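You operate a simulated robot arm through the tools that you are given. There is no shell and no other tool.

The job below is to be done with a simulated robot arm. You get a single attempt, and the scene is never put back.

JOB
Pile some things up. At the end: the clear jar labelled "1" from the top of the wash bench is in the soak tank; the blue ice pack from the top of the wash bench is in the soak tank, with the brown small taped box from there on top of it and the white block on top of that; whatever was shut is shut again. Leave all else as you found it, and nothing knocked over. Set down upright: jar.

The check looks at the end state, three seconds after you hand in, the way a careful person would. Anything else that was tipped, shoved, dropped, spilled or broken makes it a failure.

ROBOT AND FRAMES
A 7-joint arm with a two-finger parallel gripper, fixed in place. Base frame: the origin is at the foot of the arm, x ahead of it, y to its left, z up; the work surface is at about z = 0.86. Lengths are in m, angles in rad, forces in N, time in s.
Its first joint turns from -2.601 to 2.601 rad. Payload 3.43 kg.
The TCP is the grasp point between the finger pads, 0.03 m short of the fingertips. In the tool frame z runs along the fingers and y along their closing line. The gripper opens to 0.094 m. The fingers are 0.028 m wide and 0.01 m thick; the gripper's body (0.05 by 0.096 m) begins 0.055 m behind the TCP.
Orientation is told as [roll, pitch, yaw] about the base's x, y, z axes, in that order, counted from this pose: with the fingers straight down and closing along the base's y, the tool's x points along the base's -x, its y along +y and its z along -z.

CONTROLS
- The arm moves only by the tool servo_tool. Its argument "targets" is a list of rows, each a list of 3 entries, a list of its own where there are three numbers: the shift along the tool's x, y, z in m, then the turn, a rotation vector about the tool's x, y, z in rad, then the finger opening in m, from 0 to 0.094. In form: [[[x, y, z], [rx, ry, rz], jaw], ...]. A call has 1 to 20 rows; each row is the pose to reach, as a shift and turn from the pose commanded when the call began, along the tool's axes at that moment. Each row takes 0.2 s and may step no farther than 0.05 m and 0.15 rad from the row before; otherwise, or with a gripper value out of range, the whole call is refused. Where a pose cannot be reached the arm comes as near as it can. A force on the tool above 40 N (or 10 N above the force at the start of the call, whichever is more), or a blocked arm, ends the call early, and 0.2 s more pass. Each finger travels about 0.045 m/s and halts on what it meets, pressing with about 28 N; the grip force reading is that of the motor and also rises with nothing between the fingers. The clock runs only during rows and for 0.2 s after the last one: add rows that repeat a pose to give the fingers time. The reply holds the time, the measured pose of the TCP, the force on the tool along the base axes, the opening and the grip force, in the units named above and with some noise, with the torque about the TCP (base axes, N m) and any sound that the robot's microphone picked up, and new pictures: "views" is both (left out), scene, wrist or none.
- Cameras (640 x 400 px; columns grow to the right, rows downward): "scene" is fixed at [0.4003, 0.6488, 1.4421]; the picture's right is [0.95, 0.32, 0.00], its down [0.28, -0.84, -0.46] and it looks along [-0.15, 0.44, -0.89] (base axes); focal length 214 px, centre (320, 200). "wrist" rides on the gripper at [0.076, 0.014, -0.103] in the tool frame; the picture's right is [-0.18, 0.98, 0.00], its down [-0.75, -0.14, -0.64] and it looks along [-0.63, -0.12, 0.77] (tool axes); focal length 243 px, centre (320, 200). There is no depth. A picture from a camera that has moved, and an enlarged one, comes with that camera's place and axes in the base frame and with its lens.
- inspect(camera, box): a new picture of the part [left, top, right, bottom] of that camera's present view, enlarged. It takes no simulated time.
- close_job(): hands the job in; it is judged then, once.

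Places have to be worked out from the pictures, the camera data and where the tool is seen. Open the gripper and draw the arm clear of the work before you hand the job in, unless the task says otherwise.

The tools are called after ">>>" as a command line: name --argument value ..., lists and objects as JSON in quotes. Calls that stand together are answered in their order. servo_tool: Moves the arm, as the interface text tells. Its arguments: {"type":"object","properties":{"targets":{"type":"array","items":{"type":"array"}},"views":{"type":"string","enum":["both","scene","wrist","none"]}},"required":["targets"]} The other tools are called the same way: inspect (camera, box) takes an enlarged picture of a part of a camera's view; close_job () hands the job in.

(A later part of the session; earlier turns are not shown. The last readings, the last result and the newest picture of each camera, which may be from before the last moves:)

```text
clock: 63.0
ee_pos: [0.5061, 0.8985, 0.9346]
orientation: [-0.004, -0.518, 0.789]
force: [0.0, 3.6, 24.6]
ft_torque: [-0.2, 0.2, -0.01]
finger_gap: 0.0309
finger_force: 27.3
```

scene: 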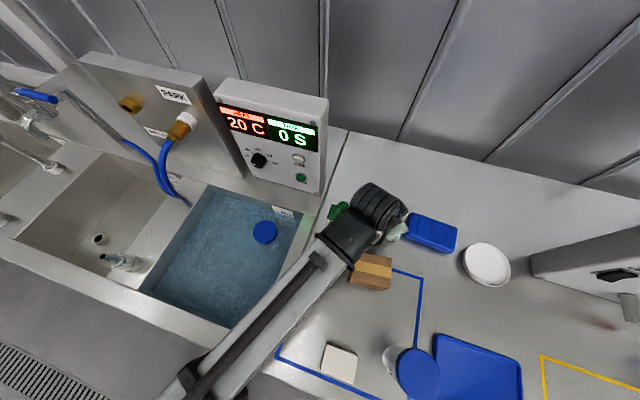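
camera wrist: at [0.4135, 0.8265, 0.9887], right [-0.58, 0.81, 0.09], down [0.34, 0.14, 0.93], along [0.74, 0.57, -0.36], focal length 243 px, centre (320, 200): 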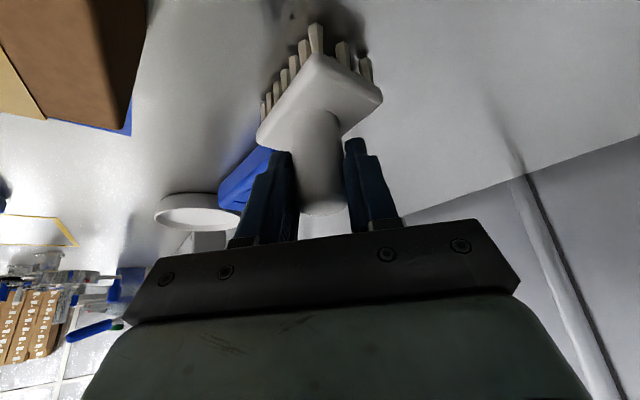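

It's firmly down (24 N), so I ease up a hair and open.

>>> servo_tool --targets '[[[-0.001, 0, -0.0017], [0, 0, 0], 0.01], [[-0.001, 0, -0.0017], [0, 0, 0], 0.03], [[-0.001, 0, -0.0017], [0, 0, 0], 0.05], [[-0.001, 0, -0.0017], [0, 0, 0], 0.065], [[-0.001, 0, -0.0017], [0, 0, 0], 0.065]]' --views "wrist"

```text
clock: 64.2
ee_pos: [0.5066, 0.8977, 0.9323]
orientation: [-0.005, -0.515, 0.789]
force: [-0.3, -0.5, -0.2]
ft_torque: [-0.03, 0.01, 0.0]
finger_gap: 0.065
finger_force: 0.0
camera wrist: at [0.4135, 0.8261, 0.9843], right [-0.58, 0.81, 0.09], down [0.34, 0.14, 0.93], along [0.74, 0.57, -0.36], focal length 243 px, centre (320, 200)
```

wrist: 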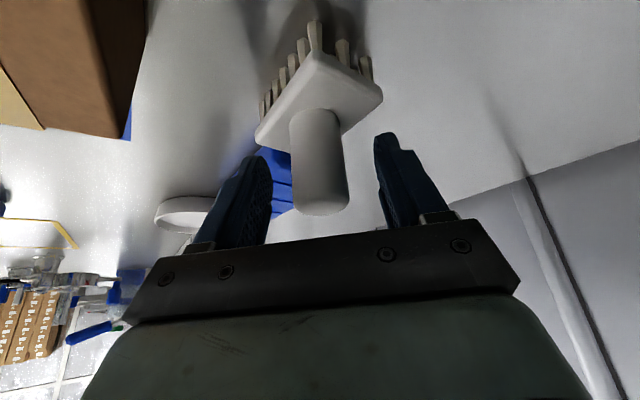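

The brush stands free. I rise straight up and turn toward the pack, closing the fingers on the way; the scene camera should then show the brush.

>>> servo_tool --targets '[[[-0.023, 0, -0.0406], [0, 0, 0], 0.065], [[-0.046, 0, -0.0812], [0, 0, 0], 0.065], [[-0.069, 0, -0.1218], [0, 0, 0], 0.05], [[-0.0931, -0.0268, -0.1082], [-0.0673, 0, -0.1189], 0.03], [[-0.1171, -0.0535, -0.0946], [-0.1346, 0, -0.2379], 0.01], [[-0.1412, -0.0803, -0.081], [-0.2019, 0, -0.3568], 0.0], [[-0.1412, -0.0803, -0.081], [-0.2019, 0, -0.3568], 0.0]]' --views "both"

>>> inspect --camera "scene" --box '[320, 140, 540, 278]'

```text
clock: 65.8
ee_pos: [0.6211, 0.8999, 1.0749]
orientation: [-0.004, -0.512, 1.199]
force: [0.2, -0.6, -0.6]
ft_torque: [-0.02, -0.02, 0.0]
finger_gap: 0.0
finger_force: 28.1
camera wrist: at [0.5652, 0.7962, 1.1254], right [-0.86, 0.51, 0.09], down [0.25, 0.27, 0.93], along [0.45, 0.82, -0.36], focal length 243 px, centre (320, 200)
```

scene: 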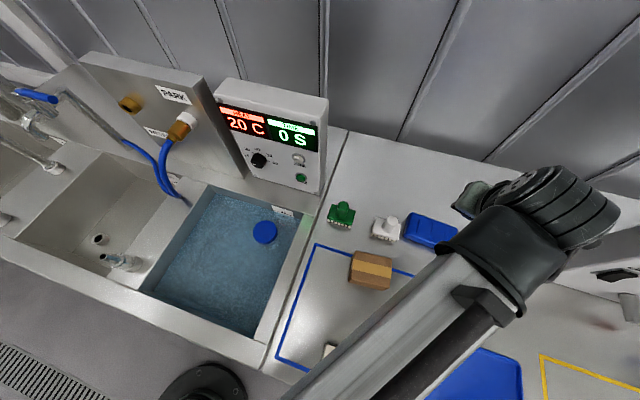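
wrist: 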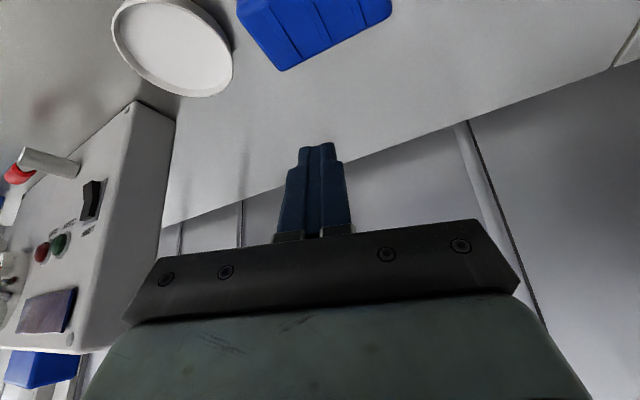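

```text
2.90 times, centred on (430, 209) of scene
camera zoom: at [0.4003, 0.6488, 1.4421], right [0.95, 0.32, 0.0], down [0.28, -0.84, -0.46], along [-0.15, 0.44, -0.89], focal length 622 px, centre (1, 174)
```

zoom: 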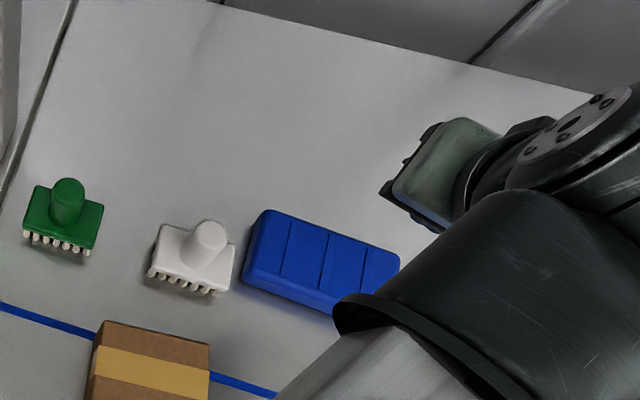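

The white brush is back exactly where it was (same pixels as at the start). The pack is at ≈(0.623,0.931); I lower the closed tips over it with ψ≈1.2 so the hand stays clear of the brush.

>>> servo_tool --targets '[[[0.0136, 0.002, 0.0328], [0, -0.0345, 0], 0.0], [[0.0272, 0.0039, 0.0656], [0, -0.069, 0], 0.0], [[0.0408, 0.0059, 0.0984], [0, -0.1035, 0], 0.0], [[0.0544, 0.0078, 0.1312], [0, -0.138, 0], 0.0], [[0.0544, 0.0078, 0.1312], [0, -0.138, 0], 0.0]]' --views "both"

>>> inspect --camera "scene" --box '[340, 180, 540, 305]'

```text
clock: 67.0
ee_pos: [0.6194, 0.9169, 0.9303]
orientation: [-0.003, -0.651, 1.2]
force: [0.0, -0.1, 0.3]
ft_torque: [-0.01, -0.01, 0.02]
finger_gap: 0.0
finger_force: 28.0
camera wrist: at [0.5617, 0.8081, 0.9655], right [-0.86, 0.5, 0.11], down [0.21, 0.14, 0.97], along [0.46, 0.86, -0.23], focal length 243 px, centre (320, 200)
```

scene: 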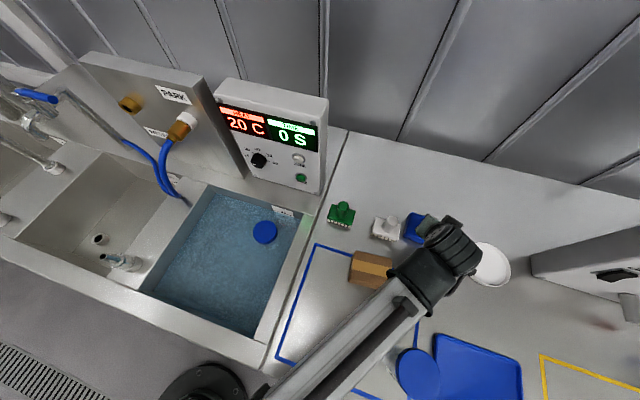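
wrist: 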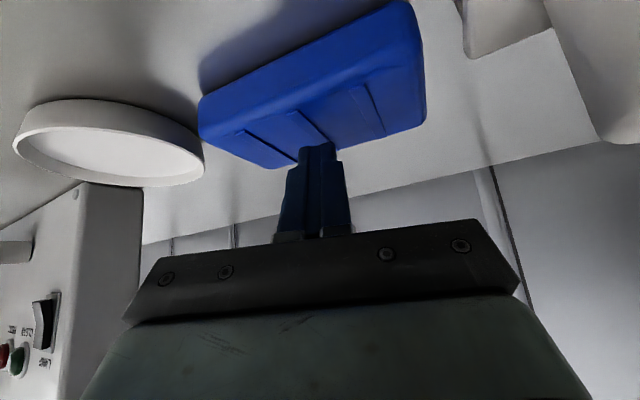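

```text
3.20 times, centred on (440, 242) of scene
camera zoom: at [0.4003, 0.6488, 1.4421], right [0.95, 0.32, 0.0], down [0.28, -0.84, -0.46], along [-0.15, 0.44, -0.89], focal length 686 px, centre (-64, 64)
```

zoom: 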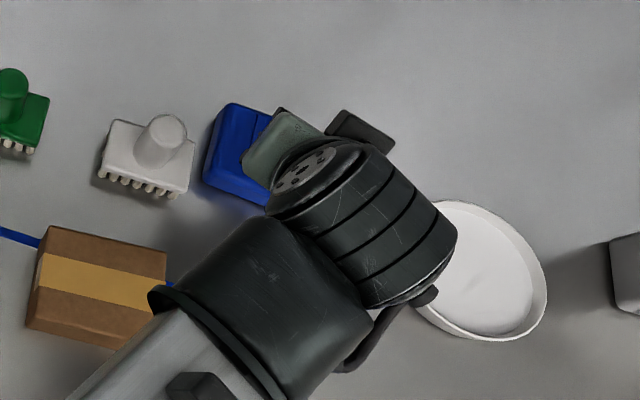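

All clear around the hand. I press down gently on the pack.

>>> servo_tool --targets '[[[0.003, 0, 0.004], [0, 0, 0], 0.0], [[0.0048, 0, 0.0064], [0, 0, 0], 0.0], [[0.0059, 0, 0.0078], [0, 0, 0], 0.0], [[0.0059, 0, 0.0078], [0, 0, 0], 0.0]]' --views "none"

```text
clock: 68.0
ee_pos: [0.6199, 0.9188, 0.9246]
orientation: [-0.006, -0.654, 1.199]
force: [-0.5, -1.1, 22.1]
ft_torque: [0.11, -0.03, -0.01]
finger_gap: 0.0
finger_force: 28.6
```

Pressing with ~22 N, enough. I drag the pack 0.07 m toward me.

>>> servo_tool --targets '[[[0.0078, -0.0055, -0.0071], [0, 0, 0], 0.0], [[0.016, -0.011, -0.0134], [0, 0, 0], 0.0], [[0.0242, -0.0165, -0.0197], [0, 0, 0], 0.0], [[0.0324, -0.0219, -0.0261], [0, 0, 0], 0.0], [[0.0406, -0.0274, -0.0324], [0, 0, 0], 0.0], [[0.0488, -0.0329, -0.0387], [0, 0, 0], 0.0]]' --views "both"

>>> inspect --camera "scene" --box '[340, 180, 540, 305]'

```text
clock: 69.5
ee_pos: [0.6275, 0.8487, 0.9239]
orientation: [-0.004, -0.651, 1.2]
force: [-0.7, 4.6, 17.6]
ft_torque: [0.3, -0.06, -0.06]
finger_gap: 0.0
finger_force: 27.9
camera wrist: at [0.5694, 0.7396, 0.9587], right [-0.86, 0.5, 0.11], down [0.2, 0.15, 0.97], along [0.46, 0.86, -0.23], focal length 243 px, centre (320, 200)
```

scene: 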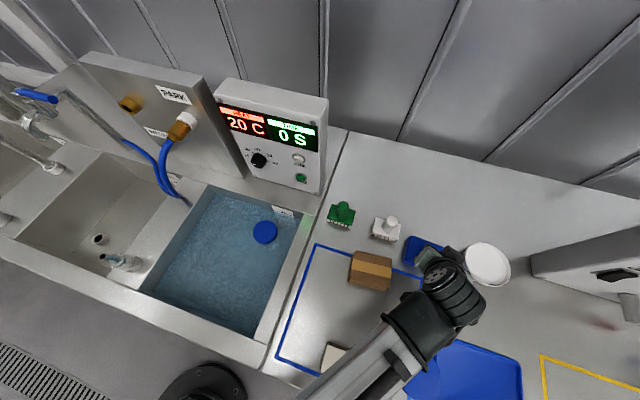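
wrist: 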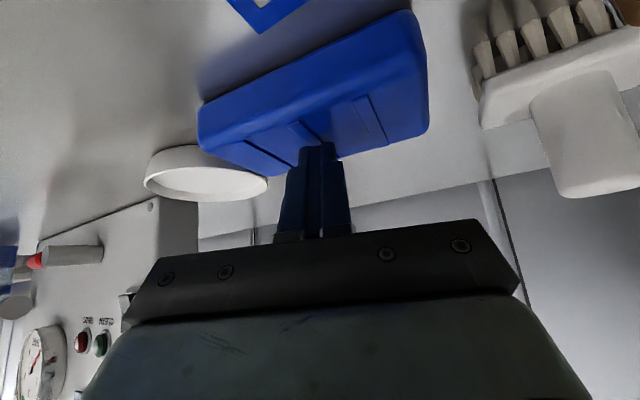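

```text
3.20 times, centred on (440, 242) of scene
camera zoom: at [0.4003, 0.6488, 1.4421], right [0.95, 0.32, 0.0], down [0.28, -0.84, -0.46], along [-0.15, 0.44, -0.89], focal length 686 px, centre (-64, 64)
```

zoom: 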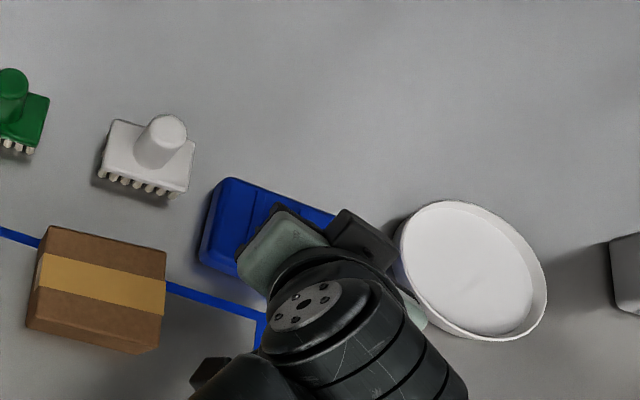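

The pack is at ≈(0.630,0.861) and the brush and dish are untouched. Going farther with this heading would bring the camera into the LOT 2 jar, so I lift and turn the hand to come from the −x side.

>>> servo_tool --targets '[[[-0.0242, 0, -0.0318], [0, 0, 0], 0.0], [[-0.0485, 0, -0.0636], [0, 0, 0], 0.0], [[-0.0727, 0, -0.0954], [0, 0, 0], 0.0], [[-0.0727, 0, -0.0954], [0.0779, 0, 0.1022], 0.0], [[-0.0727, 0, -0.0954], [0.1558, 0, 0.2044], 0.0], [[-0.0727, 0, -0.0954], [0.2337, 0, 0.3066], 0.0], [[-0.0727, 0, -0.0954], [0.3117, 0, 0.4089], 0.0], [[-0.0727, 0, -0.0954], [0.3896, 0, 0.5111], 0.0], [[-0.0727, 0, -0.0954], [0.4675, 0, 0.6133], 0.0], [[-0.0727, 0, -0.0954], [0.5454, 0, 0.7155], 0.0], [[-0.0727, 0, -0.0954], [0.5454, 0, 0.7155], 0.0]]' --views "both"

```text
clock: 71.8
ee_pos: [0.629, 0.8496, 1.0435]
orientation: [-0.005, -0.654, 0.295]
force: [-0.4, 0.1, -0.4]
ft_torque: [0.0, -0.06, -0.02]
finger_gap: 0.0
finger_force: 27.9
camera wrist: at [0.5065, 0.8275, 1.0778], right [-0.15, 0.98, 0.11], down [0.24, -0.07, 0.97], along [0.96, 0.17, -0.22], focal length 243 px, centre (320, 200)
```

scene: 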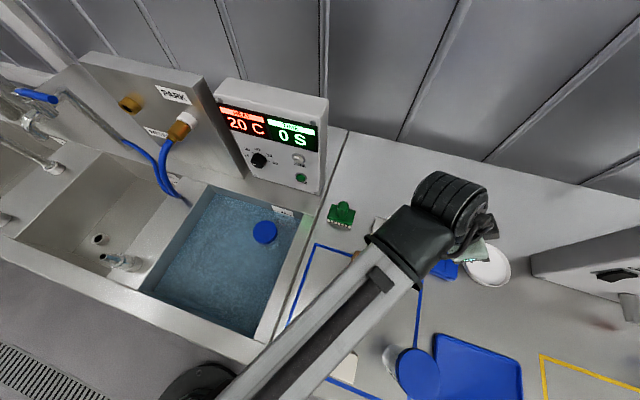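
wrist: 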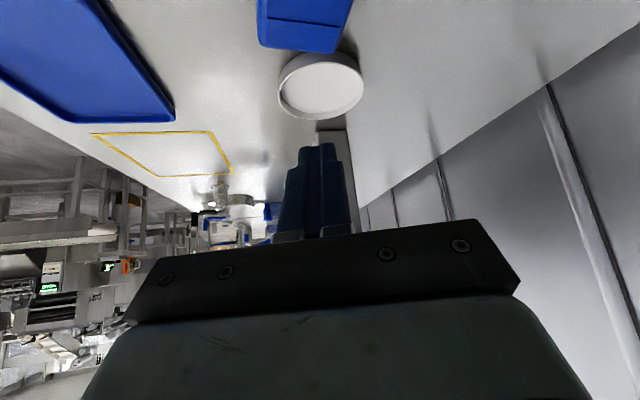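

The hand now comes from the −x side. I lower it over the pack centre ≈(0.631,0.863).

>>> servo_tool --targets '[[[0.0166, 0.0031, 0.0219], [0, 0.0135, 0], 0.0], [[0.0333, 0.0061, 0.0438], [0, 0.027, 0], 0.0], [[0.0499, 0.0092, 0.0657], [0, 0.0405, 0], 0.0], [[0.0665, 0.0122, 0.0876], [0, 0.054, 0], 0.0], [[0.0665, 0.0122, 0.0876], [0, 0.054, 0], 0.0]]' --views "both"

>>> inspect --camera "scene" --box '[320, 180, 520, 305]'

```text
clock: 73.0
ee_pos: [0.6232, 0.863, 0.9346]
orientation: [-0.002, -0.598, 0.3]
force: [-0.6, 0.0, 0.3]
ft_torque: [-0.01, -0.02, -0.02]
finger_gap: 0.0001
finger_force: 28.0
camera wrist: at [0.5046, 0.8414, 0.9752], right [-0.14, 0.98, 0.1], down [0.29, -0.06, 0.96], along [0.95, 0.17, -0.28], focal length 243 px, centre (320, 200)
```

scene: 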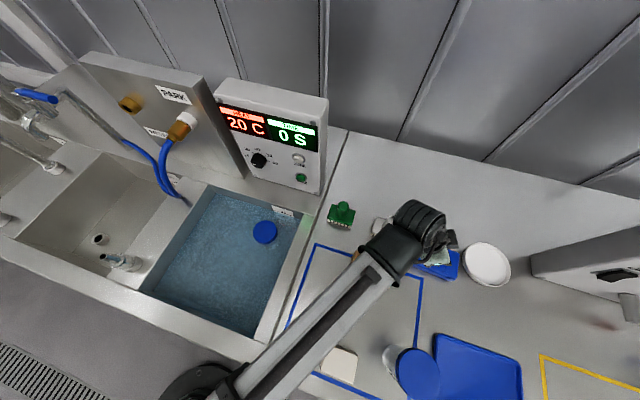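
wrist: 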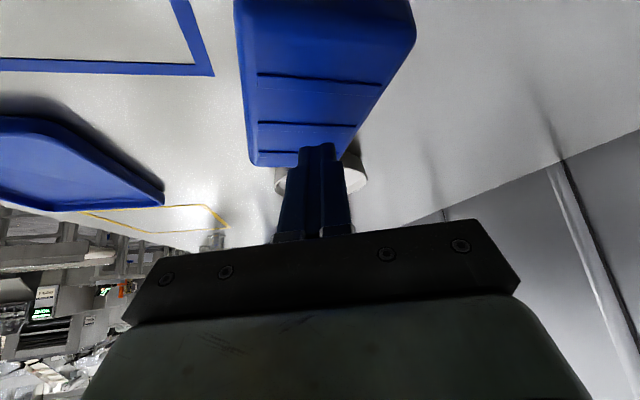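

```text
3.20 times, centred on (420, 242) of scene
camera zoom: at [0.4003, 0.6488, 1.4421], right [0.95, 0.32, 0.0], down [0.28, -0.84, -0.46], along [-0.15, 0.44, -0.89], focal length 686 px, centre (0, 64)
```

zoom: 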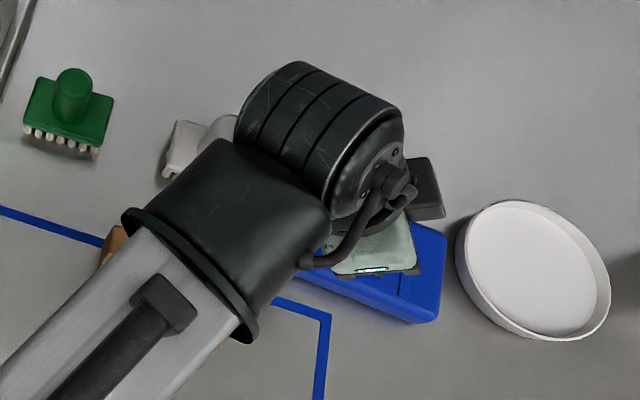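

The hand is just left of and clear of the brush, and dragging moves it away. I press down.

>>> servo_tool --targets '[[[0.0034, 0, 0.005], [0, 0, 0], 0.0], [[0.0056, 0, 0.0083], [0, 0, 0], 0.0], [[0.0076, 0, 0.0112], [0, 0, 0], 0.0], [[0.0076, 0, 0.0112], [0, 0, 0], 0.0]]' --views "none"

```text
clock: 74.0
ee_pos: [0.6236, 0.8619, 0.9245]
orientation: [-0.001, -0.606, 0.3]
force: [-4.3, 5.8, 36.2]
ft_torque: [0.21, -0.07, -0.2]
finger_gap: 0.0
finger_force: 27.8
```

That's a bit firm (36 N), so I ease up 2 mm and drag the pack 0.09 m toward −y.

>>> servo_tool --targets '[[[-0.0011, 0, -0.0016], [0, 0, 0], 0.0], [[0.0006, -0.0128, -0.0028], [0, 0, 0], 0.0], [[0.0022, -0.0257, -0.0039], [0, 0, 0], 0.0], [[0.0039, -0.0385, -0.0051], [0, 0, 0], 0.0], [[0.0056, -0.0513, -0.0062], [0, 0, 0], 0.0], [[0.0072, -0.0641, -0.0074], [0, 0, 0], 0.0], [[0.0089, -0.077, -0.0085], [0, 0, 0], 0.0], [[0.0106, -0.0898, -0.0097], [0, 0, 0], 0.0]]' --views "both"

>>> inspect --camera "scene" --box '[320, 200, 520, 325]'

```text
clock: 75.8
ee_pos: [0.6372, 0.7716, 0.9243]
orientation: [0.002, -0.605, 0.299]
force: [-1.0, 13.0, 43.7]
ft_torque: [0.5, -0.18, -0.03]
finger_gap: 0.0001
finger_force: 27.9
camera wrist: at [0.5178, 0.7495, 0.9644], right [-0.15, 0.98, 0.11], down [0.28, -0.06, 0.96], along [0.95, 0.17, -0.27], focal length 243 px, centre (320, 200)
```

scene: 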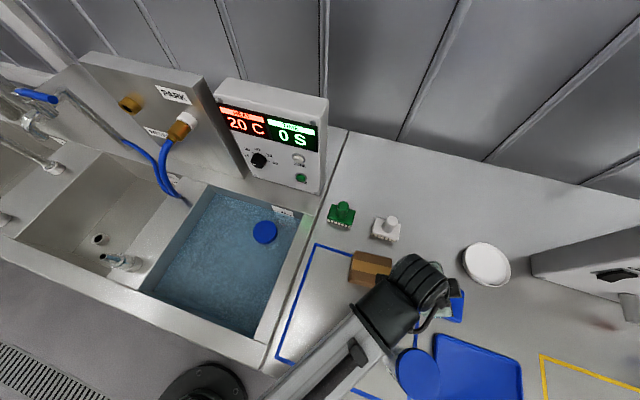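
wrist: 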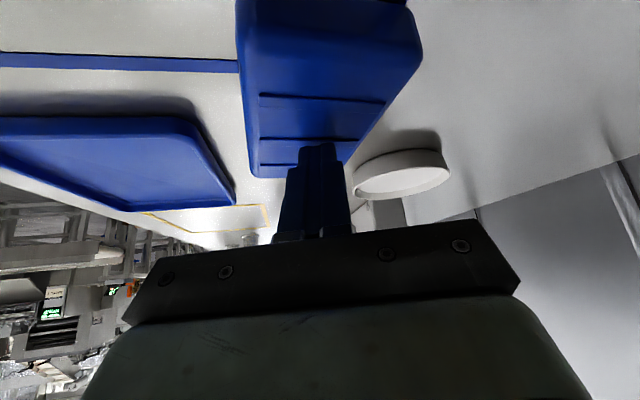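

```text
3.20 times, centred on (420, 262) of scene
camera zoom: at [0.4003, 0.6488, 1.4421], right [0.95, 0.32, 0.0], down [0.28, -0.84, -0.46], along [-0.15, 0.44, -0.89], focal length 686 px, centre (0, 0)
```

zoom: 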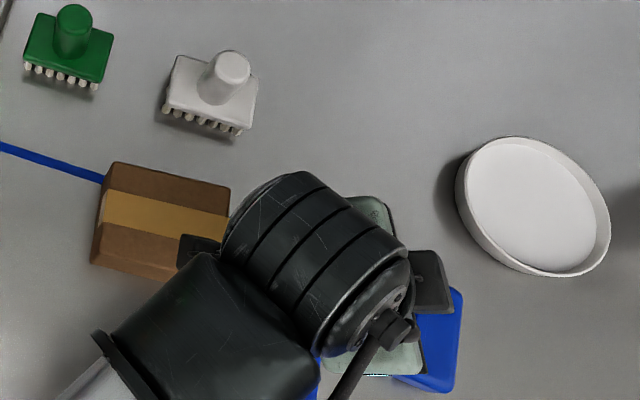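

The pack has come to about (0.645,0.776), and the tray is not touched. I lift off and check the surroundings, especially the brown box near the hand.

>>> servo_tool --targets '[[[-0.0057, 0, -0.0082], [0, 0, 0], 0.0], [[-0.0228, 0, -0.0329], [0, 0, 0], 0.02], [[-0.0456, 0, -0.0658], [0, 0, 0], 0.04], [[-0.074, 0, -0.1069], [0, 0, 0], 0.06], [[-0.074, 0, -0.1069], [0, 0, 0], 0.08], [[-0.074, 0, -0.1069], [0, 0, 0], 0.094]]' --views "both"

>>> inspect --camera "scene" --box '[320, 200, 520, 325]'

```text
clock: 77.2
ee_pos: [0.6373, 0.772, 1.0493]
orientation: [-0.003, -0.598, 0.298]
force: [-0.2, 0.2, -0.6]
ft_torque: [0.04, -0.01, 0.02]
finger_gap: 0.0939
finger_force: 0.1
camera wrist: at [0.5173, 0.751, 1.0907], right [-0.14, 0.98, 0.1], down [0.29, -0.06, 0.96], along [0.95, 0.17, -0.28], focal length 243 px, centre (320, 200)
```

scene: 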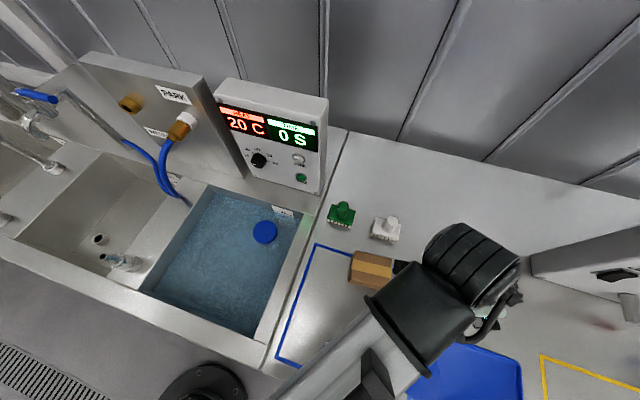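
wrist: 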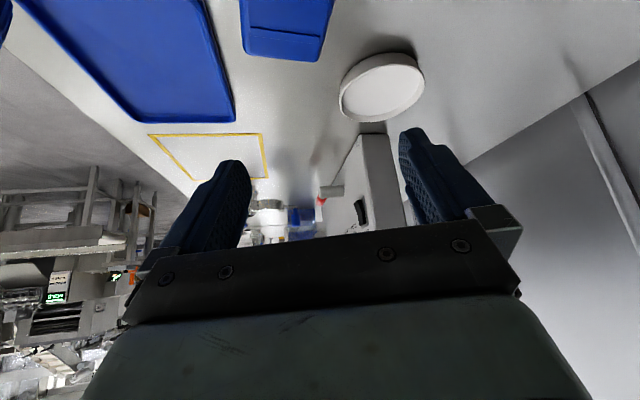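

```text
3.20 times, centred on (420, 262) of scene
camera zoom: at [0.4003, 0.6488, 1.4421], right [0.95, 0.32, 0.0], down [0.28, -0.84, -0.46], along [-0.15, 0.44, -0.89], focal length 686 px, centre (0, 0)
```

zoom: 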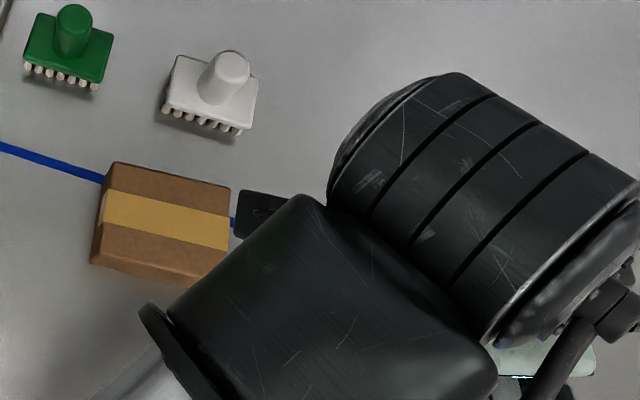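

Box, brushes, tray and dish are all undisturbed. The pack is at ≈(0.644,0.768), long axis at −5°. I turn the hand to yaw −0.085 so the jaws close across its short side.

>>> servo_tool --targets '[[[0, 0, 0], [0.0719, 0, 0.1055], 0.094], [[0, 0, 0], [0.1437, 0, 0.211], 0.094], [[0, 0, 0], [0.2156, 0, 0.3165], 0.094], [[0, 0, 0], [0.2156, 0, 0.3165], 0.094]]' --views "none"

```text
clock: 78.2
ee_pos: [0.6383, 0.7717, 1.0522]
orientation: [-0.003, -0.599, -0.086]
force: [0.9, -0.5, 0.8]
ft_torque: [-0.01, 0.03, 0.0]
finger_gap: 0.094
finger_force: 0.1
```

I reduce the tilt to 0.35 and come down to just above the pack.

>>> servo_tool --targets '[[[0.0156, -0.0011, 0.0265], [0, 0.083, 0], 0.094], [[0.0313, -0.0021, 0.0529], [0, 0.166, 0], 0.094], [[0.0469, -0.0032, 0.0794], [0, 0.249, 0], 0.094], [[0.0469, -0.0032, 0.0794], [0, 0.249, 0], 0.094]]' --views "both"

```text
clock: 79.2
ee_pos: [0.6441, 0.7689, 0.9594]
orientation: [-0.001, -0.35, -0.084]
force: [0.2, 0.6, -0.2]
ft_torque: [-0.03, 0.02, 0.0]
finger_gap: 0.0941
finger_force: 0.2
camera wrist: at [0.5384, 0.7914, 1.0288], right [0.26, 0.96, 0.06], down [0.47, -0.18, 0.86], along [0.84, -0.19, -0.5], focal length 243 px, centre (320, 200)
```

scene: 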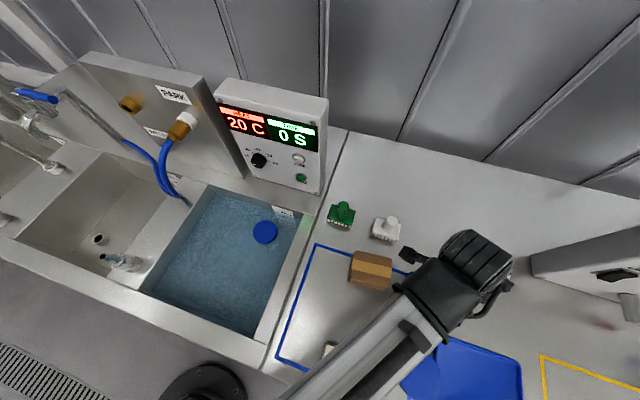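
wrist: 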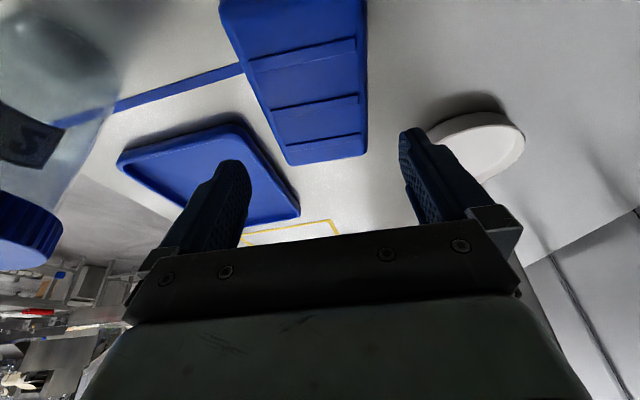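

Lateral alignment is within 1 mm and I'm over the pack's middle. I descend to grasp height (TCP z≈0.895).

>>> servo_tool --targets '[[[0.0074, 0, 0.0202], [0, 0, 0], 0.094], [[0.0147, 0, 0.0403], [0, 0, 0], 0.094], [[0.0199, 0, 0.0545], [0, 0, 0], 0.094], [[0.0221, 0, 0.0605], [0, 0, 0], 0.094], [[0.0221, 0, 0.0605], [0, 0, 0], 0.094]]' --views "both"

```text
clock: 80.5
ee_pos: [0.6438, 0.7676, 0.8952]
orientation: [-0.001, -0.352, -0.086]
force: [0.2, -0.2, -0.5]
ft_torque: [0.0, 0.03, 0.01]
finger_gap: 0.0941
finger_force: 0.0
camera wrist: at [0.5386, 0.7914, 0.9648], right [0.26, 0.96, 0.06], down [0.47, -0.18, 0.86], along [0.84, -0.19, -0.5], focal length 243 px, centre (320, 200)
```

scene: 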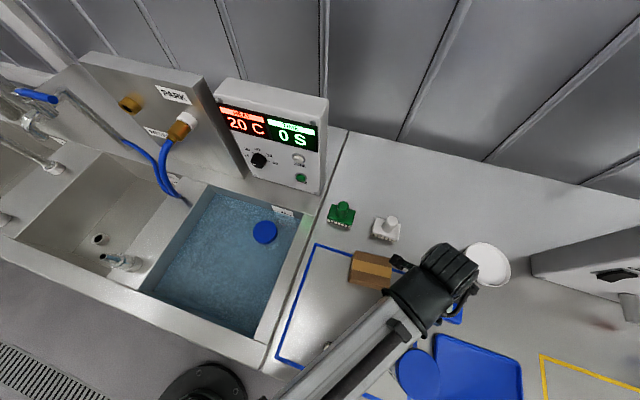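
wrist: 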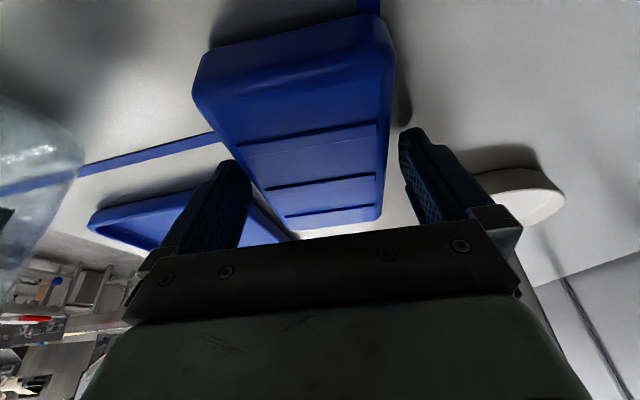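

The pack is between the fingers. I close on it.

>>> servo_tool --targets '[[[0, 0, 0], [0, 0, 0], 0.08], [[0, 0, 0], [0, 0, 0], 0.065], [[0, 0, 0], [0, 0, 0], 0.05], [[0, 0, 0], [0, 0, 0], 0.04], [[0, 0, 0], [0, 0, 0], 0.04]]' --views "wrist"

```text
clock: 81.7
ee_pos: [0.6446, 0.7679, 0.8954]
orientation: [-0.001, -0.352, -0.085]
force: [0.2, -2.0, -0.8]
ft_torque: [-0.09, -0.01, 0.03]
finger_gap: 0.0791
finger_force: 28.0
camera wrist: at [0.5386, 0.7913, 0.965], right [0.26, 0.96, 0.06], down [0.47, -0.18, 0.86], along [0.84, -0.19, -0.5], focal length 243 px, centre (320, 200)
```

wrist: 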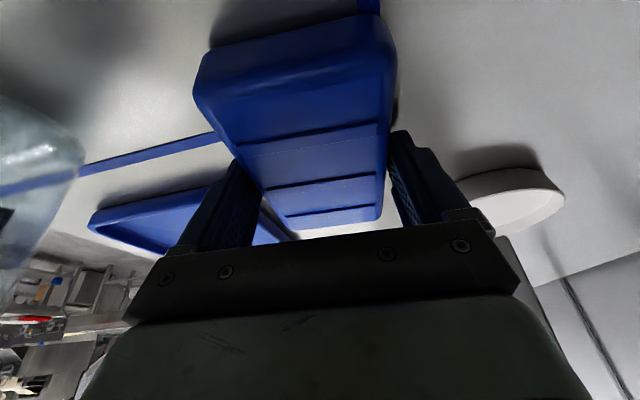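

Gripped at 79 mm with full force. I lift straight up and check.

>>> servo_tool --targets '[[[-0.0035, 0, -0.0094], [0, 0, 0], 0.04], [[-0.0138, 0, -0.0375], [0, 0, 0], 0.04], [[-0.0276, 0, -0.0751], [0, 0, 0], 0.04], [[-0.04, 0, -0.1089], [0, 0, 0], 0.04], [[-0.05, 0, -0.1361], [0, 0, 0], 0.04], [[-0.05, 0, -0.1361], [0, 0, 0], 0.04]]' --views "both"

```text
clock: 83.0
ee_pos: [0.6458, 0.7675, 1.0408]
orientation: [-0.003, -0.352, -0.086]
force: [-0.1, -0.2, -3.2]
ft_torque: [0.0, -0.02, -0.05]
finger_gap: 0.0789
finger_force: 27.5
camera wrist: at [0.5406, 0.7915, 1.1104], right [0.26, 0.96, 0.06], down [0.47, -0.18, 0.86], along [0.84, -0.19, -0.5], focal length 243 px, centre (320, 200)
```

scene: 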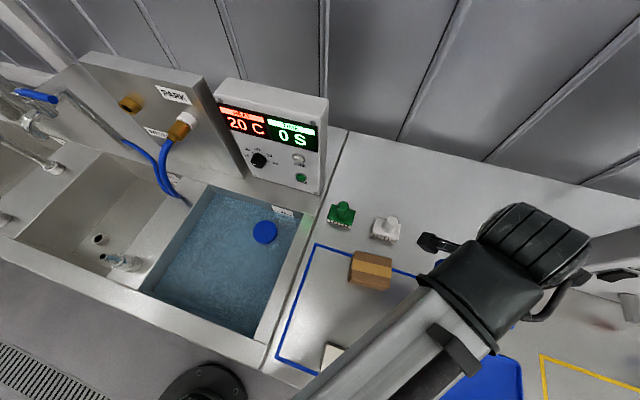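
wrist: 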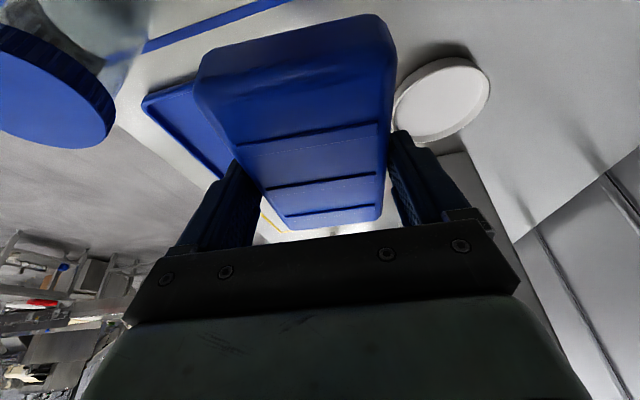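

It holds (≈3 N). I carry it left toward the tank, turning as I go.

>>> servo_tool --targets '[[[0.0347, -0.0016, -0.0128], [-0.0345, 0, -0.0939], 0.04], [[0.0694, -0.0032, -0.0255], [-0.069, 0, -0.1878], 0.04], [[0.1041, -0.0048, -0.0383], [-0.1034, 0, -0.2816], 0.04], [[0.1388, -0.0065, -0.051], [-0.1379, 0, -0.3755], 0.04], [[0.1735, -0.0081, -0.0638], [-0.1724, 0, -0.4694], 0.04], [[0.2082, -0.0097, -0.0765], [-0.2069, 0, -0.5633], 0.04], [[0.2429, -0.0113, -0.0893], [-0.2413, 0, -0.6571], 0.04], [[0.2776, -0.0129, -0.102], [-0.2758, 0, -0.751], 0.04]]' --views "both"

```text
clock: 84.8
ee_pos: [0.3501, 0.7791, 1.0434]
orientation: [-0.002, -0.348, 0.715]
force: [-0.3, 0.1, -3.7]
ft_torque: [0.0, -0.02, -0.03]
finger_gap: 0.079
finger_force: 28.3
camera wrist: at [0.26, 0.721, 1.1116], right [-0.51, 0.86, 0.06], down [0.46, 0.21, 0.86], along [0.72, 0.47, -0.5], focal length 243 px, centre (320, 200)
```

scene: 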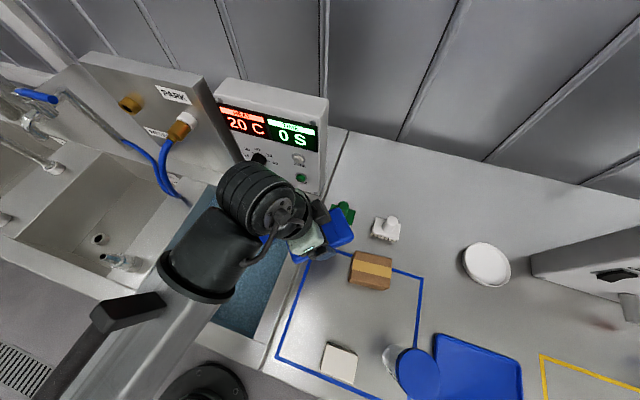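
wrist: 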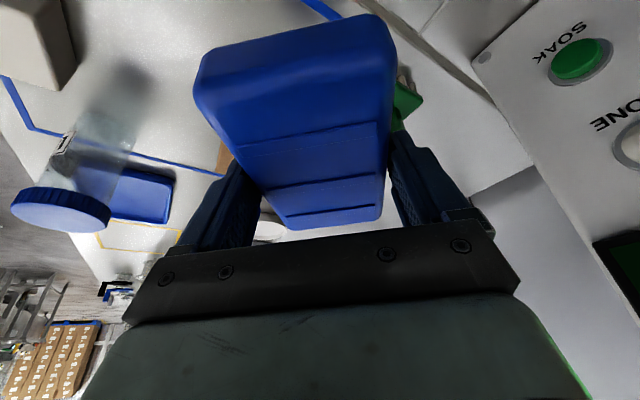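

I continue over the tank to about (0.06,0.70).

>>> servo_tool --targets '[[[0.0318, 0.0163, -0.0115], [-0.0313, 0, -0.0864], 0.04], [[0.0637, 0.0326, -0.0231], [-0.0627, 0, -0.1727], 0.04], [[0.0955, 0.0489, -0.0346], [-0.094, 0, -0.2591], 0.04], [[0.1273, 0.0652, -0.0462], [-0.1253, 0, -0.3455], 0.04], [[0.1591, 0.0815, -0.0577], [-0.1566, 0, -0.4318], 0.04], [[0.191, 0.0978, -0.0692], [-0.188, 0, -0.5182], 0.04], [[0.2228, 0.1141, -0.0808], [-0.2193, 0, -0.6045], 0.04], [[0.2546, 0.1304, -0.0923], [-0.2506, 0, -0.6909], 0.04], [[0.2546, 0.1304, -0.0923], [-0.2506, 0, -0.6909], 0.04]]' --views "both"

```text
clock: 86.8
ee_pos: [0.0578, 0.7014, 1.0394]
orientation: [-0.003, -0.35, 1.452]
force: [-0.1, 0.4, -2.9]
ft_torque: [-0.02, 0.0, -0.01]
finger_gap: 0.0788
finger_force: 28.3
camera wrist: at [0.0308, 0.5973, 1.1096], right [-0.96, 0.29, 0.06], down [0.2, 0.47, 0.86], along [0.22, 0.83, -0.5], focal length 243 px, centre (320, 200)
```

scene: 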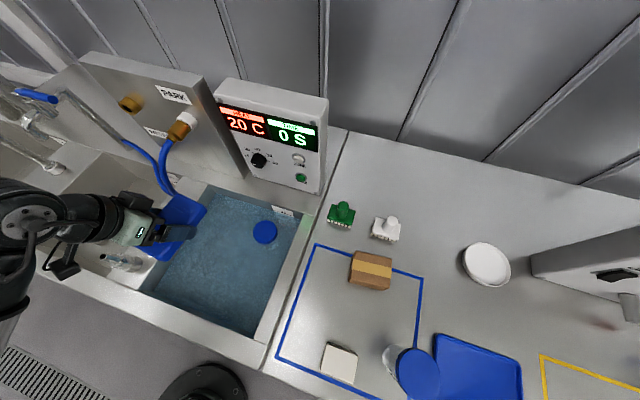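
wrist: 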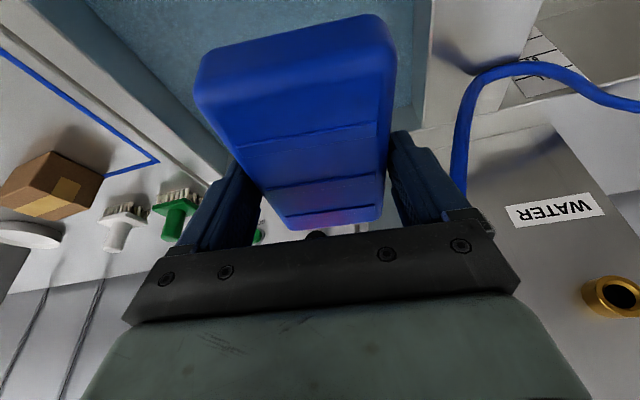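

Over the tank with clearance to the hose and jar. I lower it to about the rim level first.

>>> servo_tool --targets '[[[0.0123, 0.002, 0.0338], [0, 0, 0], 0.04], [[0.0247, 0.004, 0.0676], [0, 0, 0], 0.04], [[0.037, 0.006, 0.1015], [0, 0, 0], 0.04], [[0.0494, 0.008, 0.1353], [0, 0, 0], 0.04], [[0.0617, 0.008, 0.1691], [0, 0, 0], 0.04], [[0.0617, 0.008, 0.1691], [0, 0, 0], 0.04]]' --views "both"

```text
clock: 88.2
ee_pos: [0.0512, 0.7002, 0.8614]
orientation: [-0.002, -0.35, 1.45]
force: [0.7, -0.3, -2.8]
ft_torque: [-0.01, -0.02, 0.01]
finger_gap: 0.0789
finger_force: 27.9
camera wrist: at [0.0236, 0.5974, 0.9304], right [-0.95, 0.29, 0.06], down [0.2, 0.47, 0.86], along [0.22, 0.83, -0.5], focal length 243 px, centre (320, 200)
```

scene: 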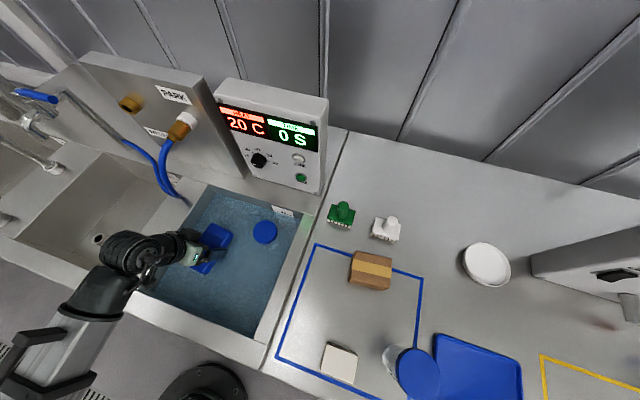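
wrist: 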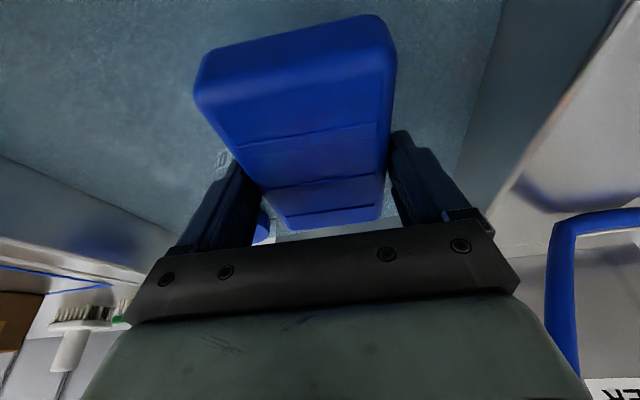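

I check the wrist housing against the small nozzle on the tank's left partition before going deeper.

>>> inspect --camera "scene" --box '[60, 190, 260, 315]'

```text
3.20 times, centred on (160, 252) of scene
camera zoom: at [0.4003, 0.6488, 1.4421], right [0.95, 0.32, 0.0], down [0.28, -0.84, -0.46], along [-0.15, 0.44, -0.89], focal length 686 px, centre (832, 32)
```

zoom: 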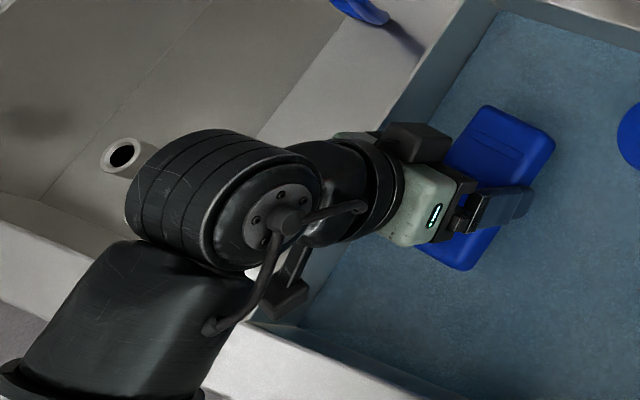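

The wrist housing will stay right of the nozzle; I shift slightly to (0.068,0.71) for extra margin and lower to TCP z≈0.75.

>>> servo_tool --targets '[[[-0.0055, -0.0078, 0.002], [0, 0, 0], 0.04], [[-0.011, -0.0155, 0.004], [0, 0, 0], 0.04], [[-0.0015, -0.0155, 0.0301], [0, 0, 0], 0.04], [[0.008, -0.0155, 0.0562], [0, 0, 0], 0.04], [[0.0176, -0.0155, 0.0822], [0, 0, 0], 0.04], [[0.0271, -0.0155, 0.1083], [0, 0, 0], 0.04], [[0.0271, -0.0155, 0.1083], [0, 0, 0], 0.04]]' --views "both"

>>> inspect --camera "scene" --box '[60, 190, 260, 315]'

```text
clock: 89.8
ee_pos: [0.0678, 0.7122, 0.7488]
orientation: [-0.001, -0.349, 1.449]
force: [0.5, -1.0, -3.9]
ft_torque: [-0.04, 0.02, 0.0]
finger_gap: 0.0788
finger_force: 28.1
camera wrist: at [0.0404, 0.608, 0.8191], right [-0.95, 0.29, 0.06], down [0.2, 0.47, 0.86], along [0.22, 0.83, -0.5], focal length 243 px, centre (320, 200)
```

scene: 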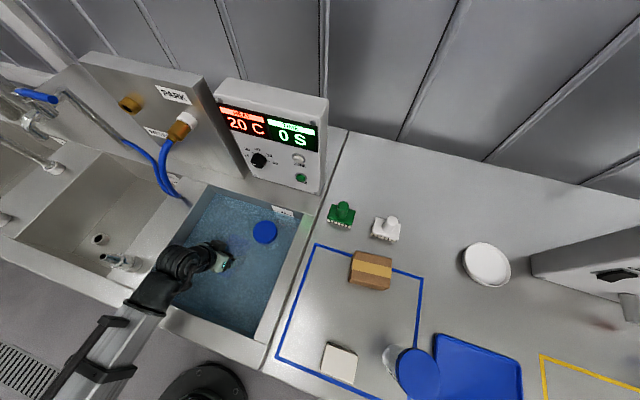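
wrist: 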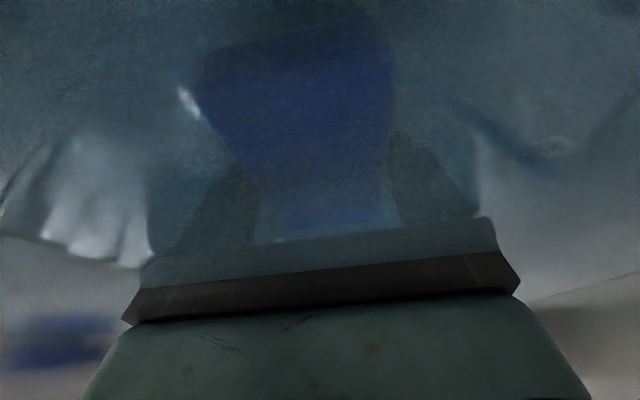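

```text
3.20 times, centred on (160, 252) of scene
camera zoom: at [0.4003, 0.6488, 1.4421], right [0.95, 0.32, 0.0], down [0.28, -0.84, -0.46], along [-0.15, 0.44, -0.89], focal length 686 px, centre (832, 32)
```

zoom: 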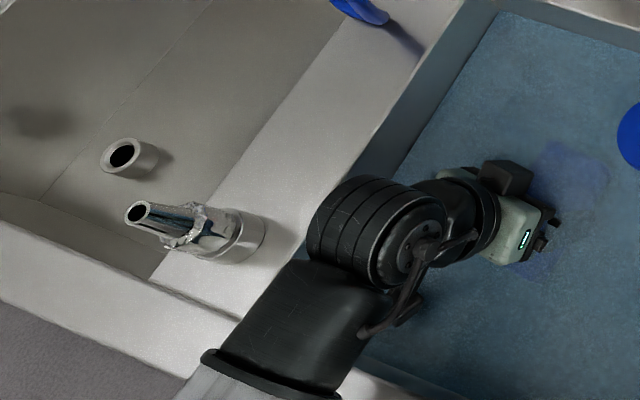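

It's nearly at the floor. I lower in fine steps watching the force.

>>> servo_tool --targets '[[[0.0014, 0, 0.0038], [0, 0, 0], 0.04], [[0.0027, 0, 0.0075], [0, 0, 0], 0.04], [[0.0034, 0, 0.0094], [0, 0, 0], 0.04]]' --views "none"

```text
clock: 90.7
ee_pos: [0.0682, 0.7116, 0.7388]
orientation: [-0.003, -0.35, 1.45]
force: [-0.5, 0.0, -2.8]
ft_torque: [0.02, -0.01, -0.02]
finger_gap: 0.0791
finger_force: 28.2
```

>>> servo_tool --targets '[[[0.0007, 0, 0.0019], [0, 0, 0], 0.04], [[0.0014, 0, 0.0038], [0, 0, 0], 0.04], [[0.0014, 0, 0.0038], [0, 0, 0], 0.04]]' --views "none"

```text
clock: 91.5
ee_pos: [0.0684, 0.7118, 0.7374]
orientation: [-0.003, -0.351, 1.451]
force: [-0.3, -2.5, 7.7]
ft_torque: [0.56, -0.07, 0.05]
finger_gap: 0.079
finger_force: 28.1
```

The pack has touched the tank floor (z≈0.702). I press one more millimetre to seat it flat and open the fingers.

>>> servo_tool --targets '[[[0.0004, 0, 0.001], [0, 0, 0], 0.04], [[0.0004, 0, 0.001], [0, 0, 0], 0.06], [[0.0004, 0, 0.001], [0, 0, 0], 0.08], [[0.0004, 0, 0.001], [0, 0, 0], 0.094], [[0.0004, 0, 0.001], [0, 0, 0], 0.094]]' --views "both"

```text
clock: 92.7
ee_pos: [0.0673, 0.7119, 0.7355]
orientation: [-0.002, -0.349, 1.45]
force: [0.0, -0.3, 0.1]
ft_torque: [0.01, 0.01, -0.01]
finger_gap: 0.0937
finger_force: 0.0
camera wrist: at [0.0408, 0.6081, 0.8039], right [-0.95, 0.29, 0.06], down [0.2, 0.47, 0.86], along [0.22, 0.83, -0.5], focal length 243 px, centre (320, 200)
```

scene: 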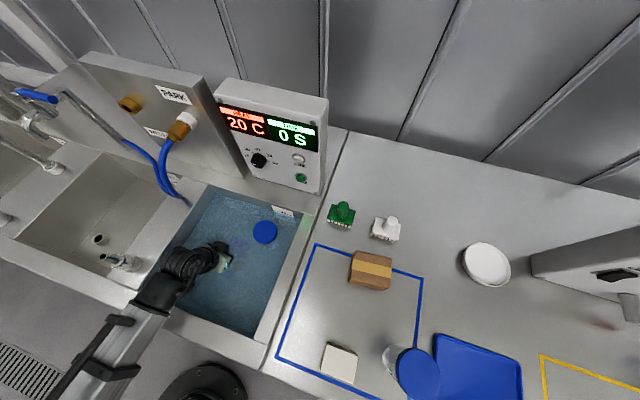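
wrist: 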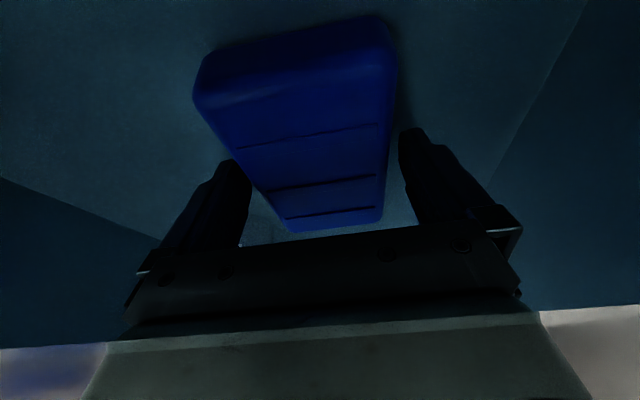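

The pack lies flat on the tank floor. I rise straight up out of the tank.

>>> servo_tool --targets '[[[-0.0051, 0, -0.0141], [0, 0, 0], 0.094], [[-0.0188, 0, -0.0517], [0, 0, 0], 0.094], [[-0.0342, 0, -0.094], [0, 0, 0], 0.094], [[-0.0496, 0, -0.1363], [0, 0, 0], 0.094], [[-0.065, 0, -0.1785], [0, 0, 0], 0.094], [[-0.0804, 0, -0.2208], [0, 0, 0], 0.094], [[-0.0958, 0, -0.2631], [0, 0, 0], 0.094], [[-0.1026, 0, -0.2819], [0, 0, 0], 0.094]]' --views "both"

>>> inspect --camera "scene" --box '[140, 170, 320, 345]'

```text
clock: 94.5
ee_pos: [0.0673, 0.7128, 1.0358]
orientation: [-0.004, -0.35, 1.449]
force: [-0.5, 0.3, 0.3]
ft_torque: [-0.02, 0.01, 0.02]
finger_gap: 0.0939
finger_force: 0.1
camera wrist: at [0.0396, 0.6085, 1.1045], right [-0.95, 0.29, 0.06], down [0.2, 0.47, 0.86], along [0.22, 0.83, -0.5], focal length 243 px, centre (320, 200)
```

scene: 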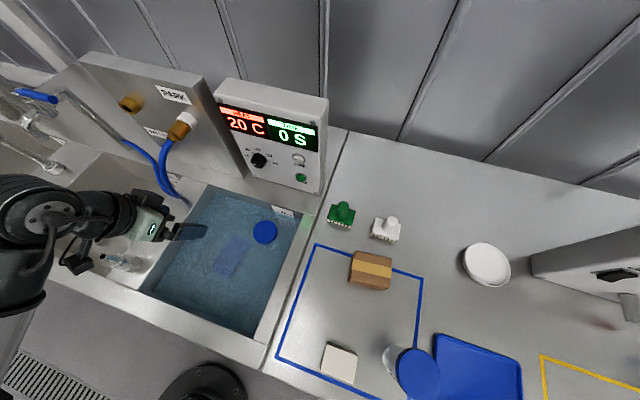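
wrist: 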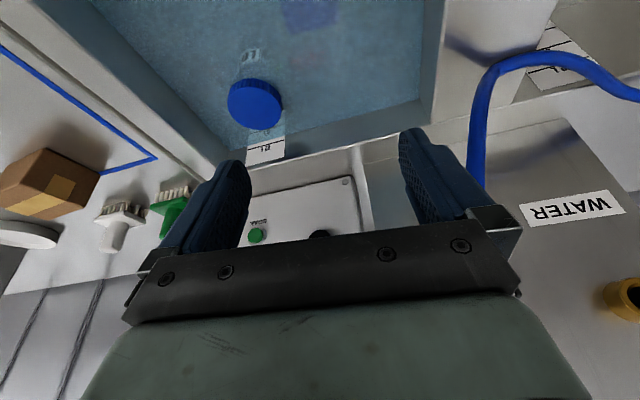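

```text
2.29 times, centred on (230, 258) of scene
camera zoom: at [0.4003, 0.6488, 1.4421], right [0.95, 0.32, 0.0], down [0.28, -0.84, -0.46], along [-0.15, 0.44, -0.89], focal length 490 px, centre (526, 69)
```

zoom: 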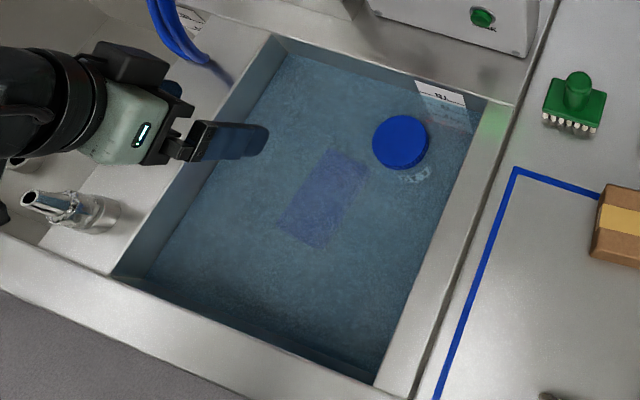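

The pack is flat on the bottom at ≈(0.068,0.711) and the jar is upright. Now the brown box: I move over toward it and bring the tool vertical.

>>> servo_tool --targets '[[[-0.0061, -0.0421, 0.0006], [0.0164, 0, 0.0449], 0.094], [[-0.0122, -0.0843, 0.0012], [0.0328, 0, 0.0898], 0.094], [[-0.0183, -0.1264, 0.0017], [0.0491, 0, 0.1346], 0.094], [[-0.0244, -0.1686, 0.0023], [0.0655, 0, 0.1795], 0.094], [[-0.0306, -0.2107, 0.0029], [0.0819, 0, 0.2244], 0.094], [[-0.0367, -0.2529, 0.0035], [0.0983, 0, 0.2693], 0.094], [[-0.0428, -0.295, 0.004], [0.1146, 0, 0.3141], 0.094], [[-0.0489, -0.3372, 0.0046], [0.131, 0, 0.359], 0.094], [[-0.055, -0.3793, 0.0052], [0.1474, 0, 0.4039], 0.094]]' --views "none"

```text
clock: 96.5
ee_pos: [0.452, 0.7206, 1.0494]
orientation: [-0.004, -0.35, 1.021]
force: [-0.2, -0.3, 0.6]
ft_torque: [0.04, 0.0, -0.01]
finger_gap: 0.094
finger_force: 0.1
```

Now I bring the tool vertical and look at the box.

>>> servo_tool --targets '[[[0, 0, 0], [0, 0.117, 0], 0.094], [[0, 0, 0], [0, 0.234, 0], 0.094], [[0, 0, 0], [0, 0.35, 0], 0.094], [[0, 0, 0], [0, 0.35, 0], 0.094]]' --views "both"

```text
clock: 97.5
ee_pos: [0.4506, 0.7191, 1.0479]
orientation: [-0.004, 0.002, 1.019]
force: [0.1, 0.9, -0.9]
ft_torque: [0.01, 0.0, -0.02]
finger_gap: 0.0939
finger_force: 0.0
camera wrist: at [0.3978, 0.6623, 1.1502], right [-0.74, 0.67, 0.0], down [0.51, 0.57, 0.64], along [0.43, 0.47, -0.77], focal length 243 px, centre (320, 200)
```

scene: 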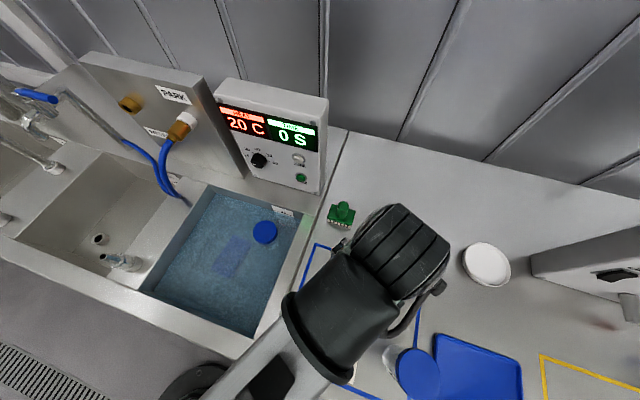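
wrist: 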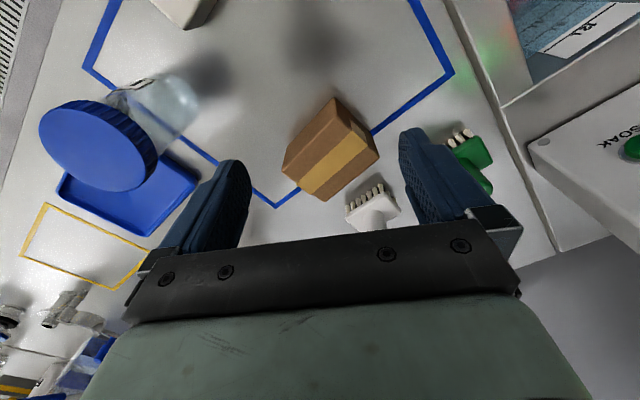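

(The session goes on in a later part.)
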